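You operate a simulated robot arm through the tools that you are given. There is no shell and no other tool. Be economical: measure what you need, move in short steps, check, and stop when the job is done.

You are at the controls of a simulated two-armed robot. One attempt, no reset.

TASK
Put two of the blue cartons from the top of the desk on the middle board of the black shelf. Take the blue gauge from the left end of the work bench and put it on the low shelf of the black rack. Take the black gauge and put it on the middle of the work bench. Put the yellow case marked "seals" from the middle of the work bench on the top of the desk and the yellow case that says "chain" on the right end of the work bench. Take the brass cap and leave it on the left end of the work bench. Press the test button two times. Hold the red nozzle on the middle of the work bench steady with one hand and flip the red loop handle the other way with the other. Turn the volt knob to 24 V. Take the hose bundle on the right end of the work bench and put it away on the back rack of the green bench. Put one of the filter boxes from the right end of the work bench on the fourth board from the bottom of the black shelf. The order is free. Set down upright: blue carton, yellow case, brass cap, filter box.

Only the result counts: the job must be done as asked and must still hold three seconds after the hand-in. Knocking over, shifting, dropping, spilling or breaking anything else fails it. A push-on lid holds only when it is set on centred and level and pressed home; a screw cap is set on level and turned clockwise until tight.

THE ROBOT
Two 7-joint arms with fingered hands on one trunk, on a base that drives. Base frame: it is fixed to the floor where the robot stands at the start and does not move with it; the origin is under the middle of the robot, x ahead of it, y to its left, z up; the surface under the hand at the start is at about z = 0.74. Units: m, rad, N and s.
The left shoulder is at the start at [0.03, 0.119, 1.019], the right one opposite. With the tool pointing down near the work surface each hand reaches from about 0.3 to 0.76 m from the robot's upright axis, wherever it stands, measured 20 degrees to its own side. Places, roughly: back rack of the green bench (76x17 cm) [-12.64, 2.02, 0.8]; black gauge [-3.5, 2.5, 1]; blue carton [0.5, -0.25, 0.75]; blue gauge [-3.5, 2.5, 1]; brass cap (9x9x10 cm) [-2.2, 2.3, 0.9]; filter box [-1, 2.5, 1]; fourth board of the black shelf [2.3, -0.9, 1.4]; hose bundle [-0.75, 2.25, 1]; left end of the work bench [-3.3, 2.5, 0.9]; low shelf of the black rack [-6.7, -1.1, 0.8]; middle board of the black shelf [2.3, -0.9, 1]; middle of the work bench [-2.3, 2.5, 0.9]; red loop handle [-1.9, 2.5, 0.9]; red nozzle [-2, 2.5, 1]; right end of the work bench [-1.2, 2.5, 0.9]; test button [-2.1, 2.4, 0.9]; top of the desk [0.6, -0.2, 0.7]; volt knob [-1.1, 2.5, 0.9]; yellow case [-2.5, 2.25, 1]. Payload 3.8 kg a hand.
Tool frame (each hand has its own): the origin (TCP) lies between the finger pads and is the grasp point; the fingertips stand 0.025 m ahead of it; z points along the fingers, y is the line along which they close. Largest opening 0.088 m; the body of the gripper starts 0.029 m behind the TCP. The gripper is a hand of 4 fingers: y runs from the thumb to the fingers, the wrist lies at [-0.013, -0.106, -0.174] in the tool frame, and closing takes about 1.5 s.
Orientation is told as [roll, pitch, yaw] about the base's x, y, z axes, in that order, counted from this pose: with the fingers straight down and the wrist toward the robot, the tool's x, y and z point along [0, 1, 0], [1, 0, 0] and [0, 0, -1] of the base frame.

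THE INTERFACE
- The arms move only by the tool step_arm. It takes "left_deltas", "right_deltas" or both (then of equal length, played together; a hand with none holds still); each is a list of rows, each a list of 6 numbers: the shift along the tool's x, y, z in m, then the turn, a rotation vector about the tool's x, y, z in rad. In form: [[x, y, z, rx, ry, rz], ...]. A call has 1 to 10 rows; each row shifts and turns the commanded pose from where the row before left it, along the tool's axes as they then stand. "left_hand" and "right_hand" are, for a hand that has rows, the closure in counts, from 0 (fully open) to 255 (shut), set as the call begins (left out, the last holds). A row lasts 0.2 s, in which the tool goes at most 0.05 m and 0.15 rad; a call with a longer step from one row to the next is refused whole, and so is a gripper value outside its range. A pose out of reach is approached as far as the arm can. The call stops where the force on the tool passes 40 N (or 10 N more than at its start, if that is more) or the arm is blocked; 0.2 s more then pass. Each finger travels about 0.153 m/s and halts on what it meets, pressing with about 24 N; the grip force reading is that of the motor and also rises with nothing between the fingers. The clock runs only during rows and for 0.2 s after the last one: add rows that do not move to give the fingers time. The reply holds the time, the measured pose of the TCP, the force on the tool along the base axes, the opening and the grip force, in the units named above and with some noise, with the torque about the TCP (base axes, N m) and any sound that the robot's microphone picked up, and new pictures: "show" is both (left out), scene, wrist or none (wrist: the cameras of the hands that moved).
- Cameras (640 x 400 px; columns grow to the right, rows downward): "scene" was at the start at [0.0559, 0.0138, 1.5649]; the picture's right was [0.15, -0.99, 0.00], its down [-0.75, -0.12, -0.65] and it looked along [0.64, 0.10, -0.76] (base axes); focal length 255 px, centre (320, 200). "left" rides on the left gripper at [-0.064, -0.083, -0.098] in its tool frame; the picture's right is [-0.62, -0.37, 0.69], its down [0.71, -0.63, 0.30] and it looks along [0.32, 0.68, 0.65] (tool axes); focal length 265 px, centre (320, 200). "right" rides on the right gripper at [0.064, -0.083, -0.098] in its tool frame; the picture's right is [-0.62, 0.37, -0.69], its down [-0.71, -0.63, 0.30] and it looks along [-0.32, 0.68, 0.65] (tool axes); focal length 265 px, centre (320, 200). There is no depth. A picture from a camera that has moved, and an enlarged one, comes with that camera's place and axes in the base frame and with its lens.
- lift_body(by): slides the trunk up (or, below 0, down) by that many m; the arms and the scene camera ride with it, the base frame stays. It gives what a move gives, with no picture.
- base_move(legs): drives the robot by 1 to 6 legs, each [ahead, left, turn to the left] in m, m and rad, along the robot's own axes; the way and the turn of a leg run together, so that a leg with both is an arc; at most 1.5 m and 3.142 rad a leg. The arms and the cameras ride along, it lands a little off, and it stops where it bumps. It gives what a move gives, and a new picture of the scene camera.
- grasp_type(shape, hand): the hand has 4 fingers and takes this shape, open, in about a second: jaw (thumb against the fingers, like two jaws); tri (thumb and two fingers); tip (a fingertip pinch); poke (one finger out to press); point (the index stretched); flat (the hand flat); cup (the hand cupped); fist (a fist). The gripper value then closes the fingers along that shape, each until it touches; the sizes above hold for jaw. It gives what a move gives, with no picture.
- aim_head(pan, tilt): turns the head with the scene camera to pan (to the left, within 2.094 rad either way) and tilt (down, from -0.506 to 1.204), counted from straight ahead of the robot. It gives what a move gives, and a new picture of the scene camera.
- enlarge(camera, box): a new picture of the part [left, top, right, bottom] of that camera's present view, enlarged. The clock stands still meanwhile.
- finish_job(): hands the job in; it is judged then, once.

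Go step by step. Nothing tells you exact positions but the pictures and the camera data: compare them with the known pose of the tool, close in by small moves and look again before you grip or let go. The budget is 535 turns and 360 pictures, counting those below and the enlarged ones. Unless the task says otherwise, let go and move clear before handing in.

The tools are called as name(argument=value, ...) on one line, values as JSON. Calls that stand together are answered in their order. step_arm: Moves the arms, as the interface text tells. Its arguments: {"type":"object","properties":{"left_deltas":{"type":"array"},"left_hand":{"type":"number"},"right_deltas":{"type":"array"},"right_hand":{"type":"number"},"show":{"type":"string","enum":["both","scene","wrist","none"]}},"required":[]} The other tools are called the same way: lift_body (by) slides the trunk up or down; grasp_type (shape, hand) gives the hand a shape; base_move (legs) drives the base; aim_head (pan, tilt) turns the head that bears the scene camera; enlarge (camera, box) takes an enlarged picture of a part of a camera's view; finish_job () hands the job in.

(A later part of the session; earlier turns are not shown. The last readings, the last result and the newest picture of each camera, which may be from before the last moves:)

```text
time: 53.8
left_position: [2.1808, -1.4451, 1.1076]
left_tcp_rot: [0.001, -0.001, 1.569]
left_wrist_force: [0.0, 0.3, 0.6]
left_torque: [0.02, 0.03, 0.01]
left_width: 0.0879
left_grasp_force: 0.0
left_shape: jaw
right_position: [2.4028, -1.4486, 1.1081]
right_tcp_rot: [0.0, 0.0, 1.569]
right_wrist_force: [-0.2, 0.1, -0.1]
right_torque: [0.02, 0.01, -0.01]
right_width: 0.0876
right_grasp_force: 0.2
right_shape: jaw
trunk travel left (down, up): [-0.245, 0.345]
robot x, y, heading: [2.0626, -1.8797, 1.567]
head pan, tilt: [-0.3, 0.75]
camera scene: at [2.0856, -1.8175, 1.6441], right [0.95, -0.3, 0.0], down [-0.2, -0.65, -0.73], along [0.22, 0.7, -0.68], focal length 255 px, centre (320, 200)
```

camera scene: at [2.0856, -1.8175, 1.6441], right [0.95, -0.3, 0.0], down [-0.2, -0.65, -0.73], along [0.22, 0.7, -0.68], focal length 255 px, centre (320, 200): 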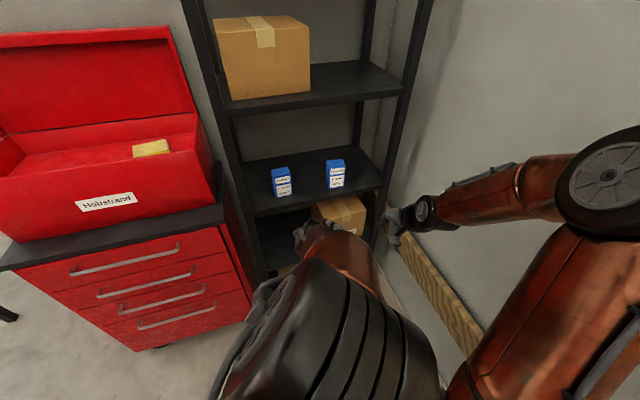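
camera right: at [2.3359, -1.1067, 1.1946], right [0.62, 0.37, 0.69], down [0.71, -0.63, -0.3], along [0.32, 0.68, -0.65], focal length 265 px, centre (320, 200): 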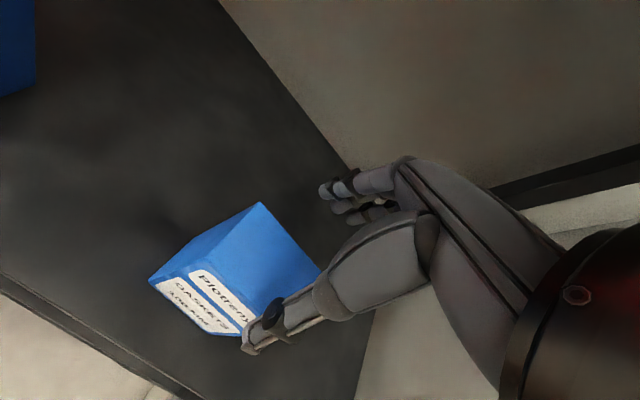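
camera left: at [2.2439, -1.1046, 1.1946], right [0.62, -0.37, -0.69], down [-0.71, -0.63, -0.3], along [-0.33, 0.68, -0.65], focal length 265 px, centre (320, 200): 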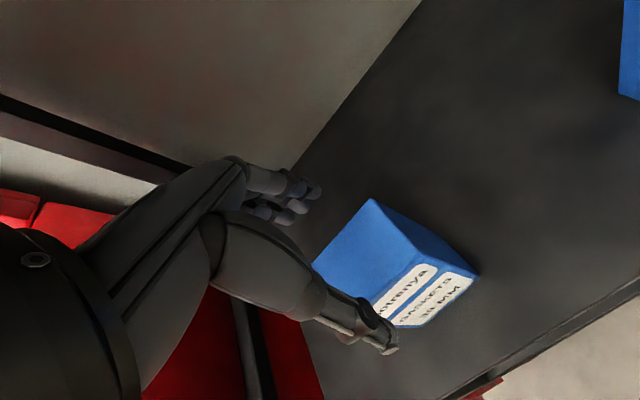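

Both cartons stand on the middle board. Next I head back past the desk toward the work bench.

base_move(legs=[[0, 1.5, 0], [0, 0, -1.567], [-0.5, 0.5, 0], [-0.06, 0.7, 0], [-0.02, 0.68, 0]])

aim_head(pan=1.0, tilt=0.5)

aim_head(pan=2.0, tilt=0.4)

```text
time: 75.3
left_position: [0.4966, -0.0885, 1.1054]
left_tcp_rot: [0.001, 0.0, -0.045]
left_wrist_force: [-0.7, 0.0, -0.4]
left_torque: [0.01, 0.0, -0.04]
left_width: 0.0881
left_grasp_force: 0.0
left_shape: jaw
right_position: [0.4833, -0.3078, 1.1087]
right_tcp_rot: [-0.002, 0.0, -0.046]
right_wrist_force: [0.5, 1.2, 0.2]
right_torque: [0.03, 0.01, -0.01]
right_width: 0.0879
right_grasp_force: 0.1
right_shape: jaw
trunk travel left (down, up): [-0.245, 0.345]
robot x, y, heading: [0.0695, 0.0528, -0.05]
head pan, tilt: [-0.3, 0.75]
camera scene: at [0.1256, 0.0253, 1.6441], right [-0.34, -0.94, 0.0], down [-0.64, 0.23, -0.73], along [0.69, -0.25, -0.68], focal length 255 px, centre (320, 200)
```

scene: 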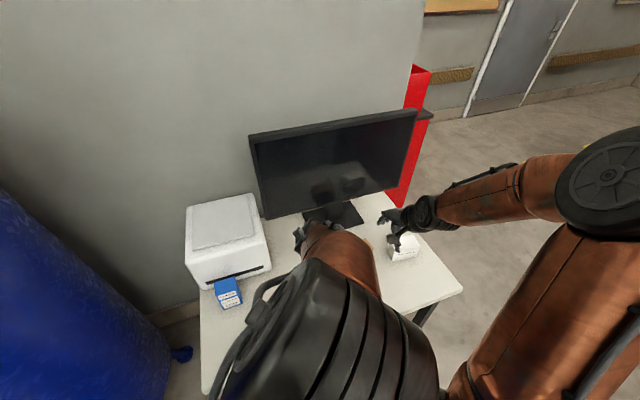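

```text
time: 76.8
left_position: [0.496, -0.0893, 1.1054]
left_tcp_rot: [0.0, 0.0, -0.045]
left_wrist_force: [-0.1, 0.2, 0.5]
left_torque: [-0.01, -0.03, 0.01]
left_width: 0.0878
left_grasp_force: 0.1
left_shape: jaw
right_position: [0.4828, -0.3086, 1.1083]
right_tcp_rot: [-0.001, 0.001, -0.045]
right_wrist_force: [0.6, -0.1, -0.2]
right_torque: [0.0, 0.02, 0.0]
right_width: 0.088
right_grasp_force: 0.0
right_shape: jaw
trunk travel left (down, up): [-0.245, 0.345]
robot x, y, heading: [0.0674, 0.0478, -0.048]
head pan, tilt: [1.0, 0.499]
camera scene: at [0.1004, 0.127, 1.666], right [0.81, -0.58, 0.0], down [-0.28, -0.39, -0.88], along [0.51, 0.72, -0.48], focal length 255 px, centre (320, 200)
```

scene: 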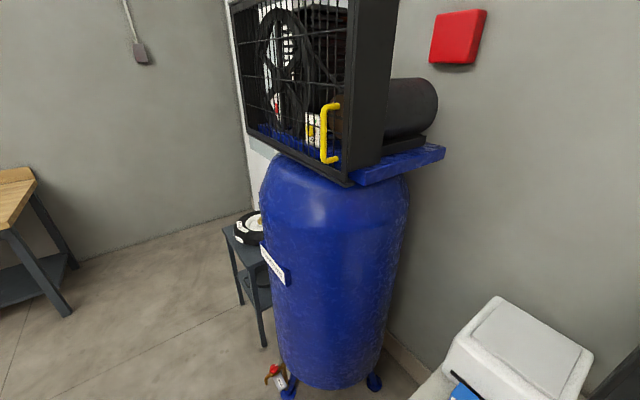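

```text
time: 78.1
left_position: [0.4967, -0.0881, 1.1064]
left_tcp_rot: [-0.002, -0.001, -0.044]
left_wrist_force: [0.5, -0.5, 0.3]
left_torque: [0.01, 0.02, 0.0]
left_width: 0.0877
left_grasp_force: 0.0
left_shape: jaw
right_position: [0.4841, -0.3073, 1.1083]
right_tcp_rot: [0.0, 0.001, -0.045]
right_wrist_force: [0.1, 0.5, 0.0]
right_torque: [0.03, 0.0, 0.02]
right_width: 0.0878
right_grasp_force: 0.0
right_shape: jaw
trunk travel left (down, up): [-0.245, 0.345]
robot x, y, heading: [0.0657, 0.0483, -0.046]
head pan, tilt: [2.0, 0.4]
camera scene: at [0.0132, 0.1389, 1.6752], right [0.93, 0.37, 0.0], down [0.14, -0.36, -0.92], along [-0.34, 0.86, -0.39], focal length 255 px, centre (320, 200)
```

scene: 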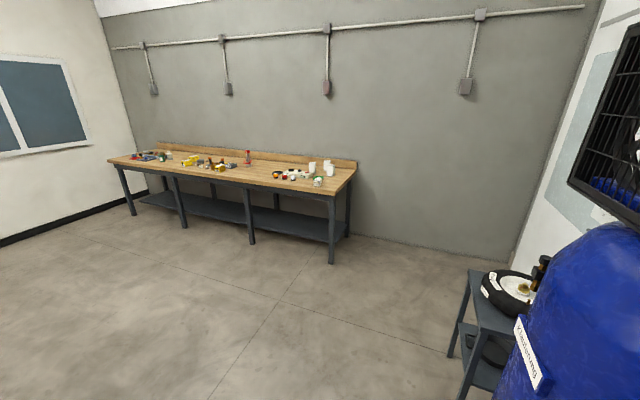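

The work bench runs along the wall, front edge y≈2.2, x from -3.9 to -0.65. I drive to its right end, clear of the tank.

base_move(legs=[[-0.15, 0.45, 0], [-0.4, 0.1, 0], [0, 0, 1.616], [0.45, 0.55, 0], [0.45, 0, 0]])

lift_body(by=0.12)

aim_head(pan=0.0, tilt=0.75)

```text
time: 92.9
left_position: [-0.8874, 1.988, 1.1058]
left_tcp_rot: [0.001, 0.003, 1.577]
left_wrist_force: [-0.7, 0.9, -0.3]
left_torque: [0.0, -0.02, 0.0]
left_width: 0.0877
left_grasp_force: 0.2
left_shape: jaw
right_position: [-0.6664, 1.9855, 1.1083]
right_tcp_rot: [-0.002, 0.001, 1.576]
right_wrist_force: [-0.3, -0.4, 0.7]
right_torque: [0.01, -0.02, 0.0]
right_width: 0.0879
right_grasp_force: 0.0
right_shape: jaw
trunk travel left (down, up): [-0.245, 0.345]
robot x, y, heading: [-1.0029, 1.5546, 1.574]
head pan, tilt: [2.0, 0.4]
camera scene: at [-1.0885, 1.4974, 1.6752], right [-0.42, 0.91, 0.0], down [0.35, 0.16, -0.92], along [-0.84, -0.39, -0.39], focal length 255 px, centre (320, 200)
```

scene: 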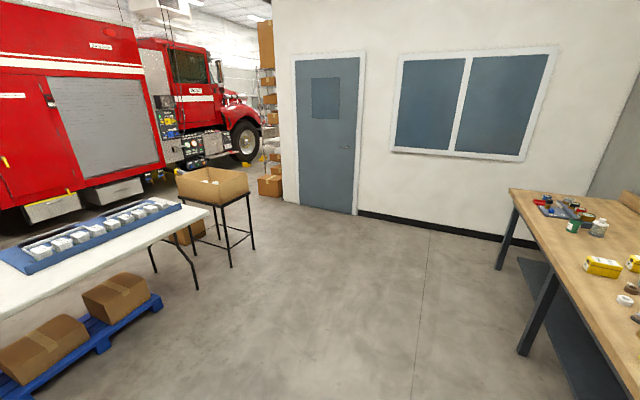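

```text
time: 94.4
left_position: [-0.8879, 1.9867, 1.2256]
left_tcp_rot: [0.0, 0.0, 1.577]
left_wrist_force: [-0.1, -0.3, 1.1]
left_torque: [0.02, 0.01, 0.01]
left_width: 0.0878
left_grasp_force: 0.0
left_shape: jaw
right_position: [-0.6665, 1.9851, 1.2284]
right_tcp_rot: [-0.001, 0.002, 1.576]
right_wrist_force: [-0.6, -0.3, 0.4]
right_torque: [-0.02, 0.0, -0.02]
right_width: 0.0879
right_grasp_force: 0.0
right_shape: jaw
trunk travel left (down, up): [-0.365, 0.225]
robot x, y, heading: [-1.0029, 1.5535, 1.576]
head pan, tilt: [2.0, 0.4]
```

```text
time: 96.4
left_position: [-0.8872, 1.9861, 1.2275]
left_tcp_rot: [0.0, -0.001, 1.576]
left_wrist_force: [0.2, 0.7, 1.1]
left_torque: [0.03, 0.02, 0.01]
left_width: 0.0881
left_grasp_force: 0.0
left_shape: jaw
right_position: [-0.6659, 1.9845, 1.2295]
right_tcp_rot: [0.0, 0.0, 1.576]
right_wrist_force: [-0.6, 0.3, 1.2]
right_torque: [0.01, 0.05, -0.04]
right_width: 0.0879
right_grasp_force: 0.0
right_shape: jaw
trunk travel left (down, up): [-0.365, 0.225]
robot x, y, heading: [-1.0046, 1.5515, 1.576]
head pan, tilt: [0.0, 0.75]
camera scene: at [-1.0046, 1.6182, 1.7641], right [1.0, 0.0, 0.0], down [0.0, -0.68, -0.73], along [0.0, 0.73, -0.68], focal length 255 px, centre (320, 200)
```

scene: 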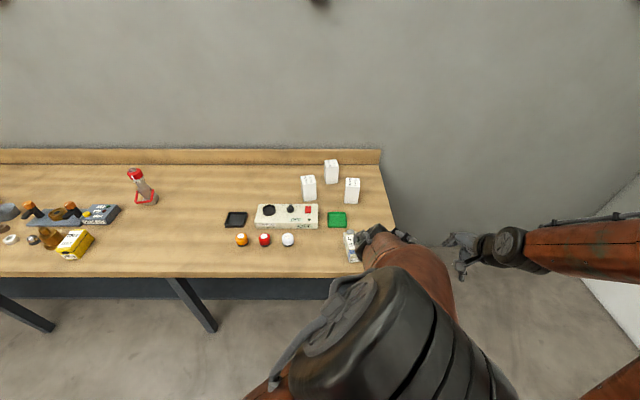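

I see the bench's right end: three white filter boxes, a control panel with knob, some trays and balls. Let me enlarge.

enlarge(camera="scene", box=[210, 140, 410, 270])

enlarge(camera="scene", box=[0, 150, 200, 275])

```text
3.08 times, centred on (310, 205) of scene
camera zoom: at [-1.0046, 1.6182, 1.7641], right [1.0, 0.0, 0.0], down [0.0, -0.68, -0.73], along [0.0, 0.73, -0.68], focal length 783 px, centre (351, 185)
```

zoom: 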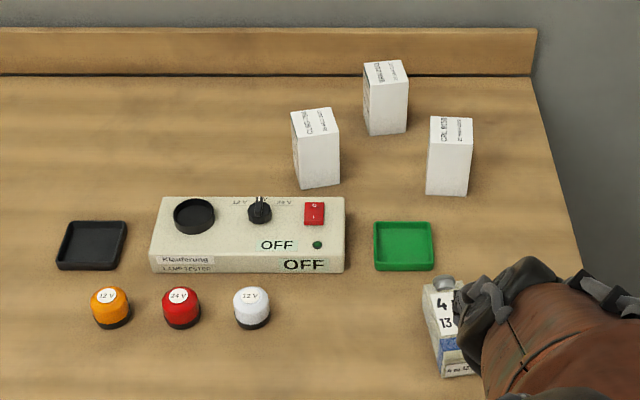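

```text
3.20 times, centred on (100, 212) of scene
camera zoom: at [-1.0046, 1.6182, 1.7641], right [1.0, 0.0, 0.0], down [0.0, -0.68, -0.73], along [0.0, 0.73, -0.68], focal length 815 px, centre (1024, 160)
```

zoom: 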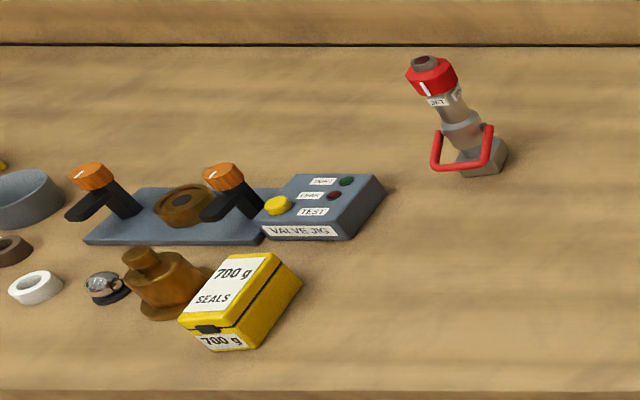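

The panel is a lamp tester with a voltage knob; a hand hides what's near the front-right. I'll move the left arm aside and drive closer.

step_arm(left_deltas=[[0.05, 0, 0, 0, 0, 0], [0.05, 0, 0, 0, 0, 0], [0.05, -0.01, 0, 0, 0, 0], [0.05, -0.01, 0, 0, 0, 0], [0.05, -0.01, 0, 0, 0, 0], [0.05, -0.01, 0, 0, 0, 0], [0.05, 0, 0, 0, 0, 0], [0.05, 0, 0, 0, 0, 0]], show="none")

base_move(legs=[[0.19, 0.06, 0]])

```text
refused: row 3 steps farther than a row can; nothing moved
```

```text
time: 98.0
left_position: [-0.9478, 2.1801, 1.2264]
left_tcp_rot: [0.001, 0.001, 1.578]
left_wrist_force: [0.1, -0.5, 0.2]
left_torque: [0.0, 0.04, 0.04]
left_width: 0.088
left_grasp_force: 0.1
left_shape: jaw
right_position: [-0.7276, 2.1782, 1.229]
right_tcp_rot: [0.001, 0.003, 1.577]
right_wrist_force: [-0.3, 0.7, -0.1]
right_torque: [0.02, 0.0, 0.0]
right_width: 0.0879
right_grasp_force: 0.0
right_shape: jaw
trunk travel left (down, up): [-0.365, 0.225]
robot x, y, heading: [-1.0651, 1.7477, 1.574]
head pan, tilt: [0.0, 0.75]
camera scene: at [-1.0647, 1.8111, 1.764], right [1.0, 0.0, 0.0], down [0.0, -0.68, -0.73], along [0.0, 0.73, -0.68], focal length 255 px, centre (320, 200)
```

scene: 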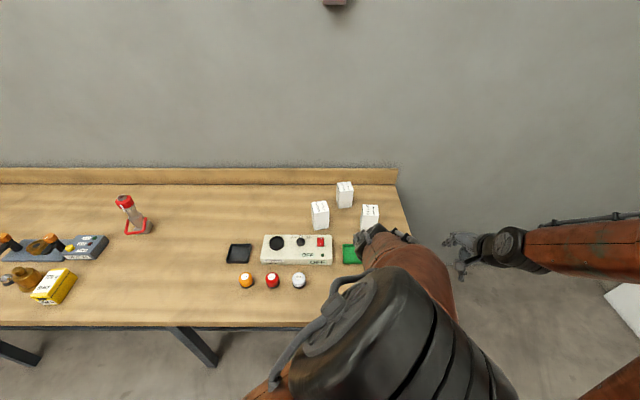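

step_arm(left_deltas=[[0.049, 0, 0, 0, 0, 0], [0.049, 0, 0, 0, 0, 0], [0.049, 0, 0, 0, 0, 0], [0.049, 0, 0, 0, 0, 0], [0.049, 0, 0, 0, 0, 0], [0.049, 0, 0, 0, 0, 0], [0.049, 0, 0, 0, 0, 0]], show="none")

aim_head(pan=-0.2, tilt=0.85)

```text
time: 99.6
left_position: [-1.2943, 2.1755, 1.2253]
left_tcp_rot: [-0.001, 0.001, 1.574]
left_wrist_force: [0.0, -0.5, -0.5]
left_torque: [0.0, -0.01, -0.01]
left_width: 0.0879
left_grasp_force: 0.1
left_shape: jaw
right_position: [-0.7294, 2.1775, 1.2292]
right_tcp_rot: [-0.003, 0.001, 1.576]
right_wrist_force: [-0.7, -0.6, 1.5]
right_torque: [0.05, -0.02, -0.04]
right_width: 0.0878
right_grasp_force: 0.0
right_shape: jaw
trunk travel left (down, up): [-0.365, 0.225]
robot x, y, heading: [-1.0573, 1.7464, 1.578]
head pan, tilt: [0.0, 0.75]
```

```text
time: 100.3
left_position: [-1.291, 2.1749, 1.2267]
left_tcp_rot: [-0.002, 0.001, 1.576]
left_wrist_force: [0.2, -0.1, -0.1]
left_torque: [0.0, 0.0, -0.01]
left_width: 0.0876
left_grasp_force: 0.0
left_shape: jaw
right_position: [-0.7268, 2.1771, 1.2279]
right_tcp_rot: [0.0, 0.0, 1.577]
right_wrist_force: [0.0, 0.1, 0.7]
right_torque: [0.0, 0.0, -0.01]
right_width: 0.088
right_grasp_force: 0.0
right_shape: jaw
trunk travel left (down, up): [-0.365, 0.225]
robot x, y, heading: [-1.0637, 1.7439, 1.573]
head pan, tilt: [-0.201, 0.85]
camera scene: at [-1.0485, 1.8043, 1.756], right [0.98, -0.19, 0.0], down [-0.15, -0.74, -0.66], along [0.13, 0.65, -0.75], focal length 255 px, centre (320, 200)
```

scene: 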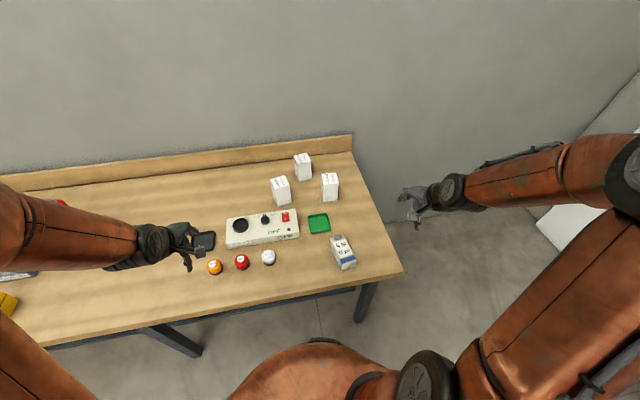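

enlarge(camera="scene", box=[190, 145, 390, 275])

enlarge(camera="scene", box=[320, 225, 370, 275])

enlarge(camera="scene", box=[230, 200, 310, 255])

```text
3.08 times, centred on (290, 210) of scene
camera zoom: at [-1.0485, 1.8043, 1.756], right [0.98, -0.19, 0.0], down [-0.15, -0.74, -0.66], along [0.13, 0.65, -0.75], focal length 783 px, centre (412, 169)
```

zoom: 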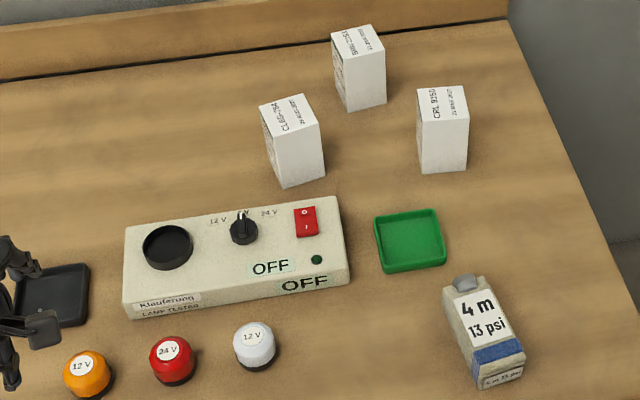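

```text
8.00 times, centred on (345, 250) of scene
camera zoom: at [-1.0485, 1.8043, 1.756], right [0.98, -0.19, 0.0], down [-0.15, -0.74, -0.66], along [0.13, 0.65, -0.75], focal length 2037 px, centre (120, -200)
```

zoom: 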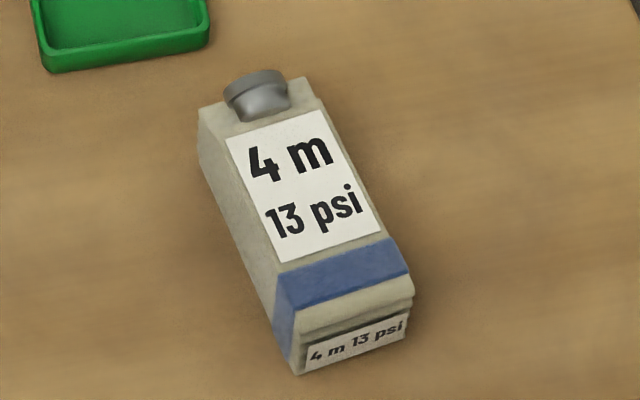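

```text
7.27 times, centred on (270, 228) of scene
camera zoom: at [-1.0485, 1.8043, 1.756], right [0.98, -0.19, 0.0], down [-0.15, -0.74, -0.66], along [0.13, 0.65, -0.75], focal length 1852 px, centre (684, 0)
```

zoom: 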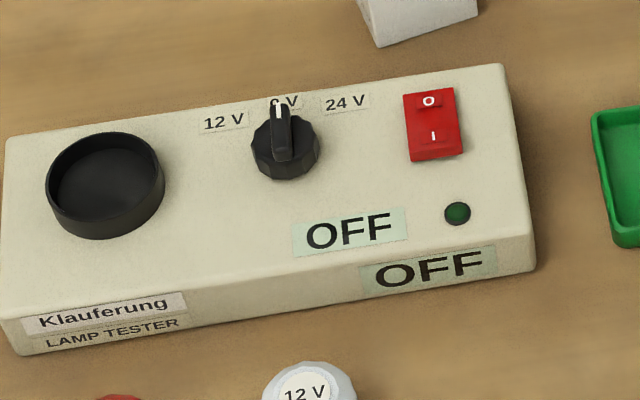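

The "hose bundle" is the flat "4 m 13 psi" pack near (-0.88,2.24). First the knob at about (-1.14,2.43), pointing to 0 V; I bring the left hand above it.

step_arm(left_deltas=[[-0.0252, 0.0425, 0, 0, 0, 0], [-0.0252, 0.0425, 0, 0, 0, 0], [-0.0252, 0.0425, 0, 0, 0, 0], [-0.0252, 0.0425, 0, 0, 0, 0], [-0.0252, 0.0425, 0, 0, 0, 0], [-0.0252, 0.0425, 0, 0, 0, 0], [0, 0, 0.05, 0, 0, 0], [0, 0, 0.05, 0, 0, 0], [0, 0, 0.05, 0, 0, 0], [0, 0, 0, 0, 0, 0]], show="both")

```text
time: 102.5
left_position: [-1.1437, 2.4342, 1.0764]
left_tcp_rot: [0.0, -0.001, 1.579]
left_wrist_force: [0.3, 0.4, 0.1]
left_torque: [-0.04, -0.01, 0.01]
left_width: 0.0879
left_grasp_force: 0.0
left_shape: jaw
right_position: [-0.7262, 2.1777, 1.2279]
right_tcp_rot: [-0.001, 0.0, 1.577]
right_wrist_force: [0.3, -0.6, 0.0]
right_torque: [0.01, 0.0, 0.0]
right_width: 0.0878
right_grasp_force: 0.0
right_shape: jaw
trunk travel left (down, up): [-0.365, 0.225]
robot x, y, heading: [-1.062, 1.7431, 1.571]
head pan, tilt: [-0.201, 0.85]
camera scene: at [-1.0491, 1.8036, 1.7561], right [0.98, -0.2, 0.0], down [-0.15, -0.74, -0.66], along [0.13, 0.65, -0.75], focal length 255 px, centre (320, 200)
camera left: at [-1.0799, 2.3501, 1.1746], right [0.62, -0.36, -0.69], down [-0.71, -0.63, -0.3], along [-0.33, 0.68, -0.65], focal length 265 px, centre (320, 200)
```

scene: 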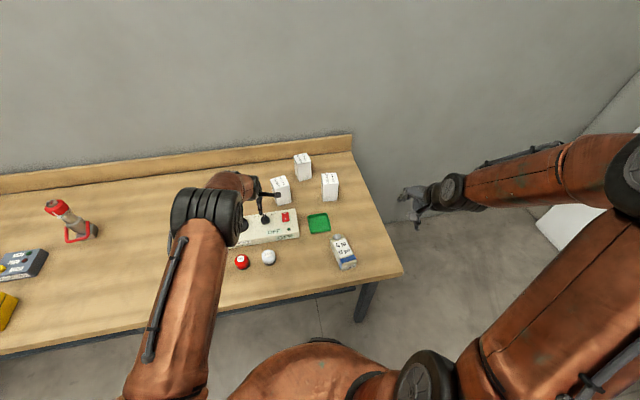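
left: 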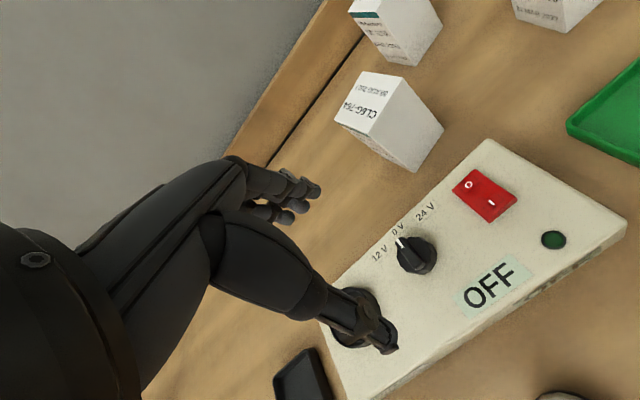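

The knob shows at about (-1.137,2.440). Small correction and descend around it.

step_arm(left_deltas=[[-0.0065, 0.005, 0.03, 0, 0, 0], [0, 0, 0.035, 0, 0, 0], [0, 0, 0.025, 0, 0, 0], [0, 0, 0.008, 0, 0, 0], [0, 0, 0, 0, 0, 0]], show="wrist")

```text
time: 103.7
left_position: [-1.1361, 2.4388, 0.9782]
left_tcp_rot: [-0.001, -0.001, 1.579]
left_wrist_force: [0.0, 1.4, 0.0]
left_torque: [-0.04, -0.02, 0.0]
left_width: 0.0879
left_grasp_force: 0.0
left_shape: jaw
right_position: [-0.7263, 2.177, 1.2282]
right_tcp_rot: [0.0, -0.001, 1.576]
right_wrist_force: [0.0, 0.0, -0.2]
right_torque: [-0.01, 0.0, 0.01]
right_width: 0.088
right_grasp_force: 0.1
right_shape: jaw
trunk travel left (down, up): [-0.365, 0.225]
robot x, y, heading: [-1.0619, 1.7433, 1.575]
head pan, tilt: [-0.201, 0.85]
camera left: at [-1.0723, 2.3555, 1.0768], right [0.62, -0.36, -0.69], down [-0.71, -0.63, -0.3], along [-0.33, 0.68, -0.65], focal length 265 px, centre (320, 200)
```

left: 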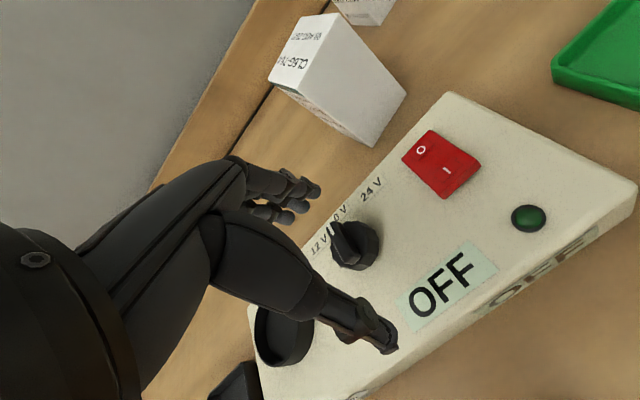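

The knob is about 7 mm further right. Correct, go slightly lower, then close.

step_arm(left_deltas=[[-0.007, 0, 0.006, 0, 0, 0], [0, 0, 0.006, 0, 0, 0], [0, 0, 0, 0, 0, 0]], show="none")

step_arm(left_deltas=[[0, 0, 0, 0, 0, 0], [0, 0, 0, 0, 0, 0], [0, 0, 0, 0, 0, 0], [0, 0, 0, 0, 0, 0], [0, 0, 0, 0, 0, 0], [0, 0, 0, 0, 0, 0], [0, 0, 0, 0, 0, 0]], left_hand=255, show="wrist")

```text
time: 104.5
left_position: [-1.1286, 2.4395, 0.9648]
left_tcp_rot: [0.0, 0.0, 1.575]
left_wrist_force: [0.4, -0.1, -0.1]
left_torque: [0.0, 0.01, -0.01]
left_width: 0.0876
left_grasp_force: 0.0
left_shape: jaw
right_position: [-0.7261, 2.1784, 1.2279]
right_tcp_rot: [-0.002, 0.0, 1.577]
right_wrist_force: [-0.5, 0.8, 0.3]
right_torque: [-0.01, -0.01, 0.02]
right_width: 0.0879
right_grasp_force: 0.0
right_shape: jaw
trunk travel left (down, up): [-0.365, 0.225]
robot x, y, heading: [-1.0652, 1.7489, 1.575]
head pan, tilt: [-0.201, 0.85]
```

```text
time: 106.1
left_position: [-1.1298, 2.4391, 0.9662]
left_tcp_rot: [0.0, 0.001, 1.577]
left_wrist_force: [-0.3, 0.0, 0.3]
left_torque: [0.02, 0.03, 0.0]
left_width: 0.0
left_grasp_force: 24.0
left_shape: jaw
right_position: [-0.7274, 2.1777, 1.2297]
right_tcp_rot: [0.0, 0.0, 1.576]
right_wrist_force: [0.1, -0.2, -0.5]
right_torque: [0.03, 0.0, 0.01]
right_width: 0.0878
right_grasp_force: 0.0
right_shape: jaw
trunk travel left (down, up): [-0.365, 0.225]
robot x, y, heading: [-1.061, 1.7437, 1.573]
head pan, tilt: [-0.201, 0.85]
camera left: at [-1.0645, 2.3558, 1.0648], right [0.62, -0.36, -0.69], down [-0.71, -0.63, -0.3], along [-0.33, 0.68, -0.65], focal length 265 px, centre (320, 200)
```

left: 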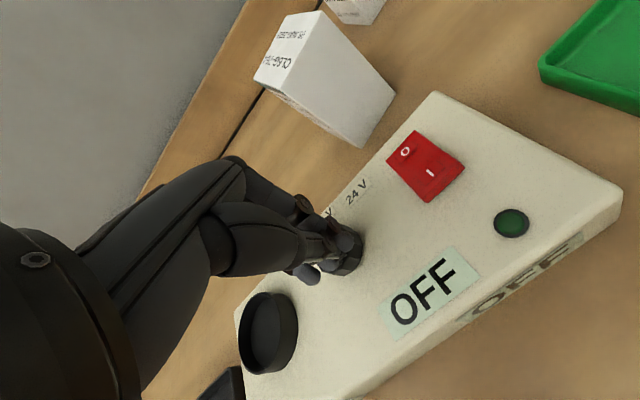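

The fingers closed just above the knob, so the surfaces are about 2 cm lower than assumed. Open, lower 2 cm, close again.

step_arm(left_deltas=[[0, 0, 0, 0, 0, 0], [0, 0, 0, 0, 0, 0], [0, 0, 0, 0, 0, 0], [0, 0, 0, 0, 0, 0], [0, 0, 0, 0, 0, 0], [0, 0, 0.007, 0, 0, 0], [0, 0, 0.007, 0, 0, 0], [0, 0, 0.007, 0, 0, 0], [0, 0, 0, 0, 0, 0]], left_hand=0, show="wrist")

```text
time: 108.1
left_position: [-1.1288, 2.4395, 0.9443]
left_tcp_rot: [0.0, 0.0, 1.576]
left_wrist_force: [-0.6, 0.0, -0.3]
left_torque: [-0.01, 0.0, -0.01]
left_width: 0.0878
left_grasp_force: 0.1
left_shape: jaw
right_position: [-0.7265, 2.1773, 1.2289]
right_tcp_rot: [-0.001, 0.0, 1.575]
right_wrist_force: [0.3, -0.5, -0.9]
right_torque: [0.0, -0.02, 0.0]
right_width: 0.0878
right_grasp_force: 0.0
right_shape: jaw
trunk travel left (down, up): [-0.365, 0.225]
robot x, y, heading: [-1.0631, 1.7462, 1.577]
head pan, tilt: [-0.201, 0.85]
camera left: at [-1.0649, 2.356, 1.0435], right [0.62, -0.36, -0.69], down [-0.71, -0.63, -0.3], along [-0.33, 0.68, -0.65], focal length 265 px, centre (320, 200)
```

left: 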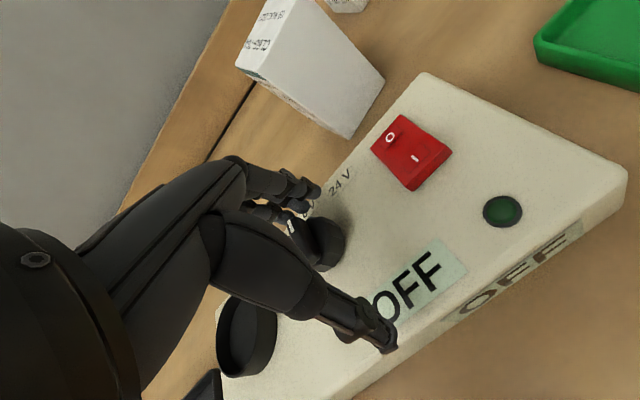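

The knob is now between the fingers. Closing.

step_arm(left_deltas=[[0, 0, 0.003, 0, 0, 0], [0, 0, 0, 0, 0, 0], [0, 0, 0, 0, 0, 0], [0, 0, 0, 0, 0, 0], [0, 0, 0, 0, 0, 0], [0, 0, 0, 0, 0, 0], [0, 0, 0, 0, 0, 0]], left_hand=255, show="wrist")

```text
time: 109.7
left_position: [-1.1277, 2.4397, 0.9421]
left_tcp_rot: [-0.002, 0.001, 1.575]
left_wrist_force: [3.6, 0.8, -0.2]
left_torque: [0.04, -0.07, -0.12]
left_width: 0.006
left_grasp_force: 23.9
left_shape: jaw
right_position: [-0.7258, 2.1773, 1.2278]
right_tcp_rot: [0.0, 0.0, 1.576]
right_wrist_force: [-1.1, -0.7, -0.1]
right_torque: [0.0, -0.01, 0.03]
right_width: 0.088
right_grasp_force: 0.1
right_shape: jaw
trunk travel left (down, up): [-0.365, 0.225]
robot x, y, heading: [-1.0648, 1.7435, 1.576]
head pan, tilt: [-0.201, 0.85]
camera left: at [-1.0637, 2.3559, 1.0403], right [0.62, -0.37, -0.69], down [-0.71, -0.63, -0.3], along [-0.33, 0.68, -0.65], focal length 265 px, centre (320, 200)
```

left: 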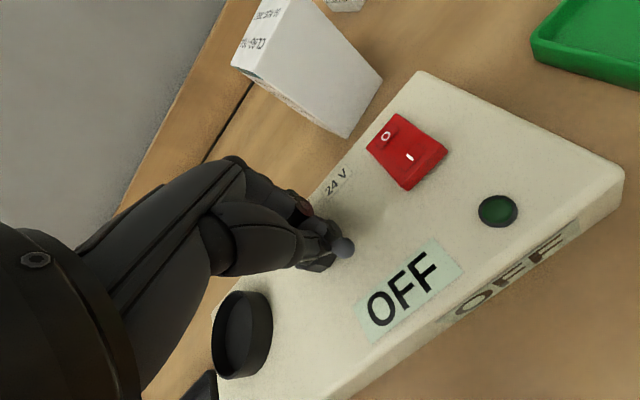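

The fingers seem to have slipped past the knob's right side. I reopen, shift left/forward a bit and go slightly lower.

step_arm(left_deltas=[[0, 0, 0, 0, 0, 0], [0, 0, 0, 0, 0, 0], [0, 0, 0, 0, 0, 0], [0, 0, 0, 0, 0, 0], [0, 0, 0, 0, 0, 0], [0.008, 0.006, 0, 0, 0, 0], [0, 0, 0.004, 0, 0, 0], [0, 0, 0.004, 0, 0, 0], [0, 0, 0, 0, 0, 0]], left_hand=0, show="wrist")

```text
time: 111.7
left_position: [-1.1351, 2.4443, 0.9338]
left_tcp_rot: [-0.001, -0.001, 1.577]
left_wrist_force: [-0.1, -0.3, -0.2]
left_torque: [0.01, 0.0, 0.0]
left_width: 0.0878
left_grasp_force: 0.0
left_shape: jaw
right_position: [-0.7267, 2.1775, 1.2272]
right_tcp_rot: [0.0, 0.001, 1.575]
right_wrist_force: [-0.1, -0.3, 0.8]
right_torque: [-0.01, 0.0, 0.01]
right_width: 0.0881
right_grasp_force: 0.1
right_shape: jaw
trunk travel left (down, up): [-0.365, 0.225]
robot x, y, heading: [-1.0644, 1.7429, 1.572]
head pan, tilt: [-0.201, 0.85]
camera left: at [-1.0717, 2.3605, 1.0326], right [0.62, -0.36, -0.69], down [-0.71, -0.63, -0.3], along [-0.33, 0.68, -0.65], focal length 265 px, centre (320, 200)
```

left: 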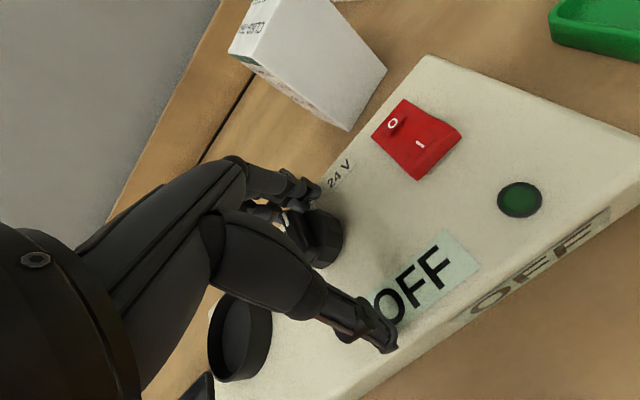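

Now the knob appears right at the grasp point. Close.

step_arm(left_deltas=[[0, 0, 0.002, 0, 0, 0], [0, 0, 0, 0, 0, 0], [0, 0, 0, 0, 0, 0], [0, 0, 0, 0, 0, 0], [0, 0, 0, 0, 0, 0], [0, 0, 0, 0, 0, 0], [0, 0, 0, 0, 0, 0]], left_hand=255, show="wrist")

```text
time: 113.3
left_position: [-1.1361, 2.4442, 0.9334]
left_tcp_rot: [0.001, -0.001, 1.577]
left_wrist_force: [3.5, -1.1, 0.1]
left_torque: [0.01, -0.05, -0.07]
left_width: 0.0233
left_grasp_force: 24.3
left_shape: jaw
right_position: [-0.7271, 2.1773, 1.2287]
right_tcp_rot: [0.0, 0.0, 1.576]
right_wrist_force: [-0.1, 0.2, -0.9]
right_torque: [0.0, -0.01, 0.01]
right_width: 0.0876
right_grasp_force: 0.1
right_shape: jaw
trunk travel left (down, up): [-0.365, 0.225]
robot x, y, heading: [-1.063, 1.7472, 1.574]
head pan, tilt: [-0.201, 0.85]
camera left: at [-1.0718, 2.3605, 1.0309], right [0.62, -0.37, -0.69], down [-0.71, -0.63, -0.3], along [-0.33, 0.68, -0.65], focal length 265 px, centre (320, 200)
```

left: 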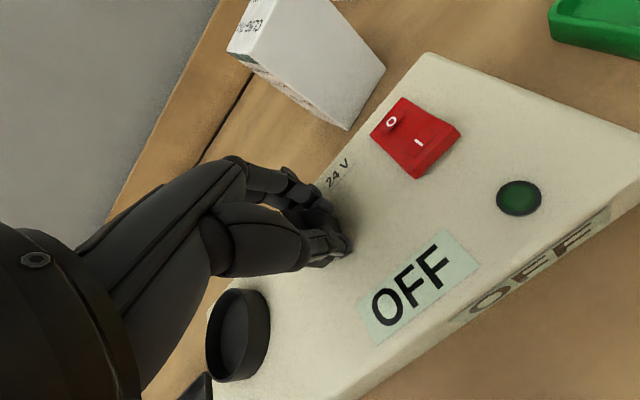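

Gripped. Turning clockwise about 45°.

step_arm(left_deltas=[[0, 0, 0, 0, 0, 0.13], [0, 0, 0, 0, 0, 0.13], [0, 0, 0, 0, 0, 0.13], [0, 0, 0, 0, 0, 0.13], [0, 0, 0, 0, 0, 0.13], [0, 0, 0, 0, 0, 0.13], [0, 0, 0, 0, 0, 0]], show="wrist")

```text
time: 114.9
left_position: [-1.1306, 2.4169, 0.9475]
left_tcp_rot: [-0.001, -0.001, 0.796]
left_wrist_force: [0.5, 0.1, -0.6]
left_torque: [-0.02, 0.04, -0.01]
left_width: 0.0144
left_grasp_force: 24.3
left_shape: jaw
left hand out of reach, approached as far as the arm can: row 3, 4, 5, 6
right_position: [-0.7272, 2.1776, 1.2282]
right_tcp_rot: [0.001, 0.0, 1.575]
right_wrist_force: [-0.4, -0.2, -0.5]
right_torque: [0.0, 0.04, -0.01]
right_width: 0.0878
right_grasp_force: 0.1
right_shape: jaw
trunk travel left (down, up): [-0.365, 0.225]
robot x, y, heading: [-1.0615, 1.7448, 1.57]
head pan, tilt: [-0.201, 0.85]
camera left: at [-1.144, 2.3118, 1.0454], right [0.19, -0.7, -0.69], down [-0.95, 0.05, -0.3], along [0.25, 0.72, -0.65], focal length 265 px, centre (320, 200)
```

left: 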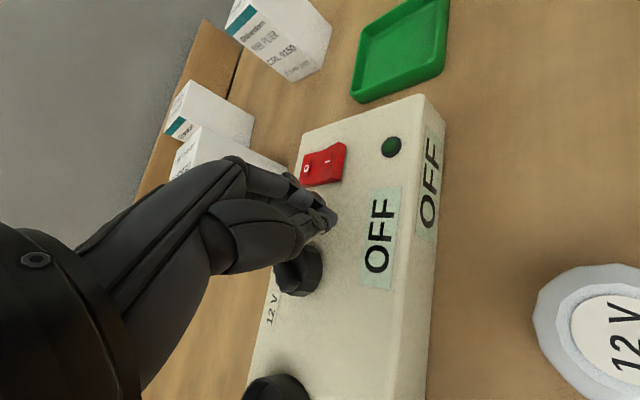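

The arm ran out of reach at that angle. I lift away and look down to see how much closer the base can stand.

step_arm(left_deltas=[[0, 0, -0.03, 0, 0, 0], [0, 0, -0.04, 0, 0, 0], [0, 0, -0.04, 0, 0, 0], [0, -0.03, -0.03, 0, 0, 0], [0, 0, 0, 0, 0, 0]], show="none")

aim_head(pan=-0.3, tilt=1.2)

```text
time: 116.1
left_position: [-1.149, 2.4527, 1.0715]
left_tcp_rot: [-0.002, 0.002, 0.796]
left_wrist_force: [0.4, 0.5, -0.7]
left_torque: [0.01, 0.01, 0.0]
left_width: 0.0147
left_grasp_force: 24.5
left_shape: jaw
left hand out of reach, approached as far as the arm can: row 1, 2, 3, 4
right_position: [-0.7261, 2.1775, 1.2275]
right_tcp_rot: [-0.001, -0.002, 1.576]
right_wrist_force: [-0.7, 0.1, 0.9]
right_torque: [-0.01, 0.01, 0.01]
right_width: 0.0878
right_grasp_force: 0.1
right_shape: jaw
trunk travel left (down, up): [-0.365, 0.225]
robot x, y, heading: [-1.0634, 1.7442, 1.575]
head pan, tilt: [-0.201, 0.85]
```

```text
time: 116.9
left_position: [-1.1496, 2.4535, 1.0735]
left_tcp_rot: [-0.001, 0.001, 0.795]
left_wrist_force: [-1.0, -0.3, 0.1]
left_torque: [0.03, 0.0, -0.01]
left_width: 0.0148
left_grasp_force: 23.9
left_shape: jaw
right_position: [-0.7262, 2.1782, 1.2279]
right_tcp_rot: [0.0, -0.001, 1.577]
right_wrist_force: [-0.3, -0.7, -0.5]
right_torque: [0.01, -0.04, 0.03]
right_width: 0.0881
right_grasp_force: 0.1
right_shape: jaw
trunk travel left (down, up): [-0.365, 0.225]
robot x, y, heading: [-1.0623, 1.7452, 1.574]
head pan, tilt: [-0.3, 1.201]
camera scene: at [-1.0482, 1.7813, 1.7324], right [0.96, -0.29, 0.0], down [-0.27, -0.89, -0.36], along [0.11, 0.35, -0.93], focal length 255 px, centre (320, 200)
```

scene: 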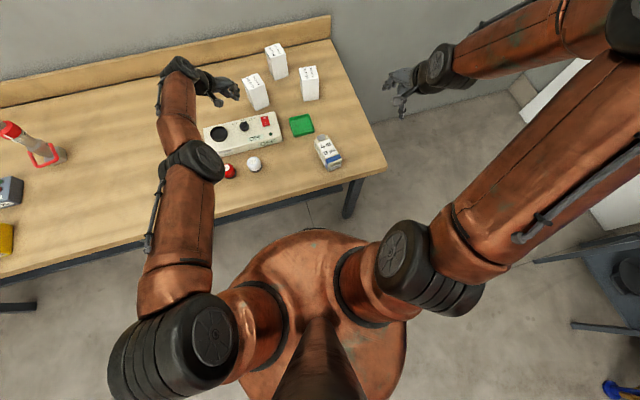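

There's still space ahead of the trunk. I retract the left hand, rotate it back, then drive about 10 cm closer.

step_arm(left_deltas=[[-0.03, -0.03, -0.02, 0, 0, -0.1], [-0.03, -0.03, -0.02, 0, 0, -0.1], [-0.03, -0.03, -0.01, 0, 0, -0.1], [-0.03, -0.02, 0, 0, 0, -0.1], [0, 0, 0, 0, 0, 0]], left_hand=0, show="none")

base_move(legs=[[0.1, 0, 0]])

```text
time: 118.1
left_position: [-1.1056, 2.4779, 1.0976]
left_tcp_rot: [-0.002, 0.003, 1.198]
left_wrist_force: [-0.3, 0.1, -0.6]
left_torque: [-0.05, 0.0, 0.0]
left_width: 0.0876
left_grasp_force: 0.1
left_shape: jaw
left hand out of reach, approached as far as the arm can: row 1, 2, 3, 4
right_position: [-0.7262, 2.178, 1.2294]
right_tcp_rot: [0.0, 0.0, 1.577]
right_wrist_force: [0.3, -0.3, 0.0]
right_torque: [0.03, 0.02, 0.01]
right_width: 0.0879
right_grasp_force: 0.1
right_shape: jaw
trunk travel left (down, up): [-0.365, 0.225]
robot x, y, heading: [-1.0649, 1.7467, 1.572]
head pan, tilt: [-0.3, 1.201]
```

```text
time: 119.3
left_position: [-1.1047, 2.5799, 1.0961]
left_tcp_rot: [-0.002, 0.003, 1.193]
left_wrist_force: [0.5, 0.3, -0.1]
left_torque: [0.01, 0.02, -0.01]
left_width: 0.0876
left_grasp_force: 0.1
left_shape: jaw
right_position: [-0.7266, 2.279, 1.2285]
right_tcp_rot: [0.0, 0.002, 1.577]
right_wrist_force: [-0.2, 0.5, -0.1]
right_torque: [-0.02, 0.01, -0.02]
right_width: 0.0879
right_grasp_force: 0.1
right_shape: jaw
trunk travel left (down, up): [-0.365, 0.225]
robot x, y, heading: [-1.0671, 1.8511, 1.578]
head pan, tilt: [-0.3, 1.201]
camera scene: at [-1.0484, 1.8833, 1.7323], right [0.96, -0.29, 0.0], down [-0.27, -0.89, -0.36], along [0.11, 0.35, -0.93], focal length 255 px, centre (320, 200)
```

scene: 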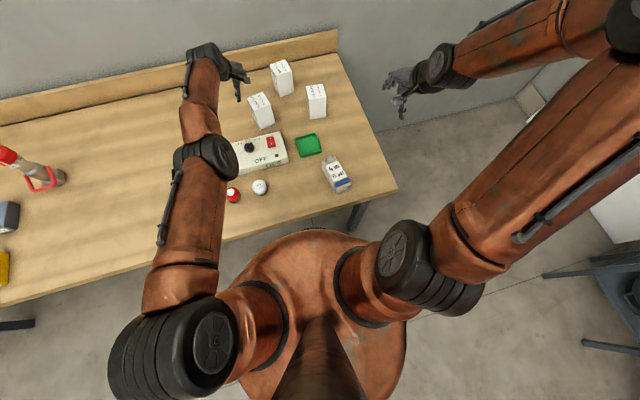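

No bump. I issue a hold step to see whether the left arm now reaches its commanded pose.

step_arm(left_deltas=[[0, 0, -0.02, 0, 0, 0], [0, 0, 0, 0, 0, 0], [0, 0, 0, 0, 0, 0]], show="scene")

```text
time: 120.1
left_position: [-1.1047, 2.5829, 1.1169]
left_tcp_rot: [0.001, 0.005, 1.195]
left_wrist_force: [-0.3, -0.1, -0.7]
left_torque: [0.0, 0.02, 0.01]
left_width: 0.0877
left_grasp_force: 0.1
left_shape: jaw
right_position: [-0.7252, 2.2764, 1.2282]
right_tcp_rot: [0.0, 0.001, 1.576]
right_wrist_force: [-0.2, 0.6, 0.1]
right_torque: [0.02, -0.03, 0.05]
right_width: 0.0877
right_grasp_force: 0.1
right_shape: jaw
trunk travel left (down, up): [-0.365, 0.225]
robot x, y, heading: [-1.0639, 1.8454, 1.579]
head pan, tilt: [-0.3, 1.201]
camera scene: at [-1.0483, 1.8817, 1.7323], right [0.96, -0.29, 0.0], down [-0.27, -0.89, -0.36], along [0.11, 0.35, -0.93], focal length 255 px, centre (320, 200)
```

scene: 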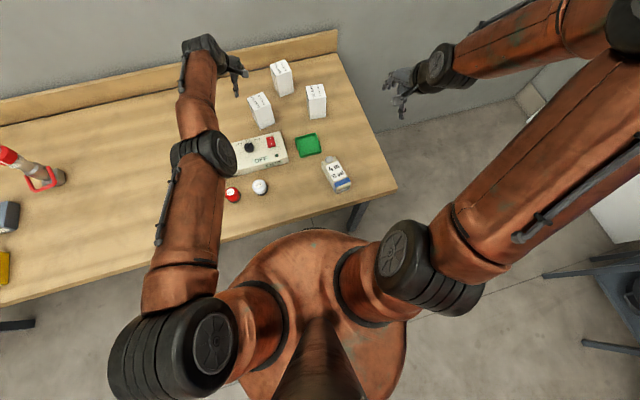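

The arm follows again. I retract the left hand and shift the base left, so the knob lies where the left hand can turn clockwise comfortably.

step_arm(left_deltas=[[0, -0.035, -0.02, 0, 0, -0.03], [0, -0.045, -0.02, 0, 0, -0.03], [0, -0.045, -0.02, 0, 0, -0.03], [0, -0.045, 0, 0, 0, -0.03], [0, -0.045, 0, 0, 0, -0.03], [0, -0.045, 0, 0, 0, 0], [0, 0, 0, 0, 0, 0]], show="none")

base_move(legs=[[0, 0.22, 0]])

```text
time: 121.7
left_position: [-1.1523, 2.5933, 1.1722]
left_tcp_rot: [0.0, 0.002, 1.346]
left_wrist_force: [0.8, -0.5, 0.5]
left_torque: [0.02, 0.01, 0.0]
left_width: 0.0875
left_grasp_force: 0.0
left_shape: jaw
left hand out of reach, approached as far as the arm can: row 1, 2, 3, 4, 5, 6
right_position: [-0.7264, 2.2778, 1.2283]
right_tcp_rot: [0.001, 0.002, 1.575]
right_wrist_force: [-0.7, -0.7, -0.1]
right_torque: [0.0, -0.02, 0.02]
right_width: 0.0878
right_grasp_force: 0.0
right_shape: jaw
trunk travel left (down, up): [-0.365, 0.225]
robot x, y, heading: [-1.0646, 1.8478, 1.573]
head pan, tilt: [-0.3, 1.201]
```

```text
time: 123.4
left_position: [-1.376, 2.5941, 1.1733]
left_tcp_rot: [0.002, 0.004, 1.345]
left_wrist_force: [0.0, 0.5, -0.1]
left_torque: [0.02, 0.01, 0.01]
left_width: 0.0874
left_grasp_force: 0.0
left_shape: jaw
right_position: [-0.9501, 2.2783, 1.2276]
right_tcp_rot: [0.001, 0.0, 1.575]
right_wrist_force: [0.4, 0.3, -0.7]
right_torque: [0.03, 0.0, -0.01]
right_width: 0.0877
right_grasp_force: 0.0
right_shape: jaw
trunk travel left (down, up): [-0.365, 0.225]
robot x, y, heading: [-1.2837, 1.8437, 1.574]
head pan, tilt: [-0.3, 1.201]
camera scene: at [-1.2725, 1.8815, 1.7323], right [0.96, -0.29, 0.0], down [-0.27, -0.89, -0.36], along [0.11, 0.35, -0.93], focal length 255 px, centre (320, 200)
```

scene: 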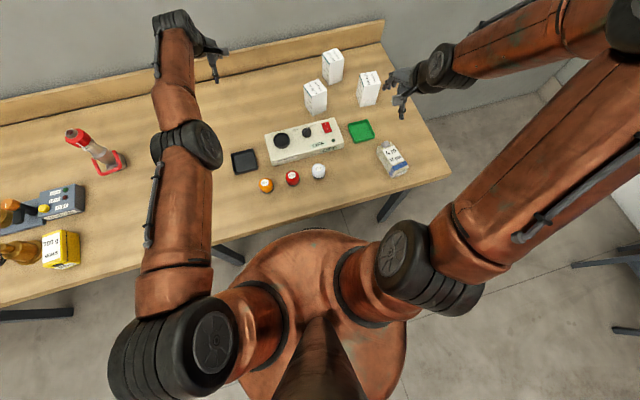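

The left arm is stuck at a joint limit. I try rotating it back counter-clockwise with small upward moves to free it.

step_arm(left_deltas=[[0, 0, -0.01, 0, 0, -0.1], [0, 0, -0.01, 0, 0, -0.1], [0, 0, -0.01, 0, 0, -0.05], [0, 0, 0, 0, 0, 0]], show="none")

step_arm(left_deltas=[[0, -0.03, 0, 0, 0, 0], [0, -0.03, 0, 0, 0, 0], [0, 0, 0, 0, 0, 0]], show="none")

```text
time: 124.4
left_position: [-1.3743, 2.597, 1.2037]
left_tcp_rot: [0.002, 0.007, 1.595]
left_wrist_force: [0.9, -0.2, -0.3]
left_torque: [0.02, 0.0, -0.01]
left_width: 0.0875
left_grasp_force: 0.1
left_shape: jaw
right_position: [-0.95, 2.2778, 1.2282]
right_tcp_rot: [0.0, 0.0, 1.576]
right_wrist_force: [0.2, 0.5, -0.5]
right_torque: [-0.02, 0.02, -0.01]
right_width: 0.0879
right_grasp_force: 0.1
right_shape: jaw
trunk travel left (down, up): [-0.365, 0.225]
robot x, y, heading: [-1.2926, 1.8447, 1.572]
head pan, tilt: [-0.3, 1.201]
```

```text
time: 125.2
left_position: [-1.3639, 2.5962, 1.2048]
left_tcp_rot: [-0.001, 0.006, 1.594]
left_wrist_force: [0.3, 0.2, 0.2]
left_torque: [0.02, 0.01, 0.0]
left_width: 0.0874
left_grasp_force: 0.1
left_shape: jaw
left hand out of reach, approached as far as the arm can: row 1, 2
right_position: [-0.9497, 2.2769, 1.2278]
right_tcp_rot: [0.0, 0.0, 1.575]
right_wrist_force: [0.3, -0.4, 0.0]
right_torque: [0.02, 0.03, 0.01]
right_width: 0.0877
right_grasp_force: 0.0
right_shape: jaw
trunk travel left (down, up): [-0.365, 0.225]
robot x, y, heading: [-1.2885, 1.8444, 1.574]
head pan, tilt: [-0.3, 1.201]
```

step_arm(left_deltas=[[0, 0, -0.04, 0, 0, 0], [0, 0, -0.04, 0, 0, 0], [0, 0, 0, 0, 0, 0]], show="none")

step_arm(left_deltas=[[0, 0, 0, 0.1, 0, 0], [0, 0, 0, 0.1, 0, 0], [0, 0, 0, 0, 0, 0]], show="none")

```text
time: 126.0
left_position: [-1.365, 2.5892, 1.2847]
left_tcp_rot: [0.0, 0.006, 1.596]
left_wrist_force: [0.3, 0.3, -0.4]
left_torque: [-0.01, 0.02, -0.02]
left_width: 0.0876
left_grasp_force: 0.1
left_shape: jaw
left hand out of reach, approached as far as the arm can: row 2
right_position: [-0.95, 2.2781, 1.2276]
right_tcp_rot: [0.0, 0.002, 1.574]
right_wrist_force: [-0.6, -0.8, 1.4]
right_torque: [0.01, -0.02, -0.01]
right_width: 0.0876
right_grasp_force: 0.0
right_shape: jaw
trunk travel left (down, up): [-0.365, 0.225]
robot x, y, heading: [-1.2887, 1.8495, 1.575]
head pan, tilt: [-0.3, 1.201]
```

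```text
time: 126.8
left_position: [-1.3681, 2.5621, 1.2791]
left_tcp_rot: [0.001, 0.156, 1.595]
left_wrist_force: [0.3, 0.3, -0.6]
left_torque: [-0.01, 0.01, 0.03]
left_width: 0.0877
left_grasp_force: 0.0
left_shape: jaw
left hand out of reach, approached as far as the arm can: row 1, 2
right_position: [-0.9505, 2.2779, 1.2287]
right_tcp_rot: [0.001, 0.0, 1.575]
right_wrist_force: [0.3, -0.5, -0.4]
right_torque: [0.01, -0.03, -0.03]
right_width: 0.0879
right_grasp_force: 0.0
right_shape: jaw
trunk travel left (down, up): [-0.365, 0.225]
robot x, y, heading: [-1.2889, 1.8447, 1.576]
head pan, tilt: [-0.3, 1.201]
```

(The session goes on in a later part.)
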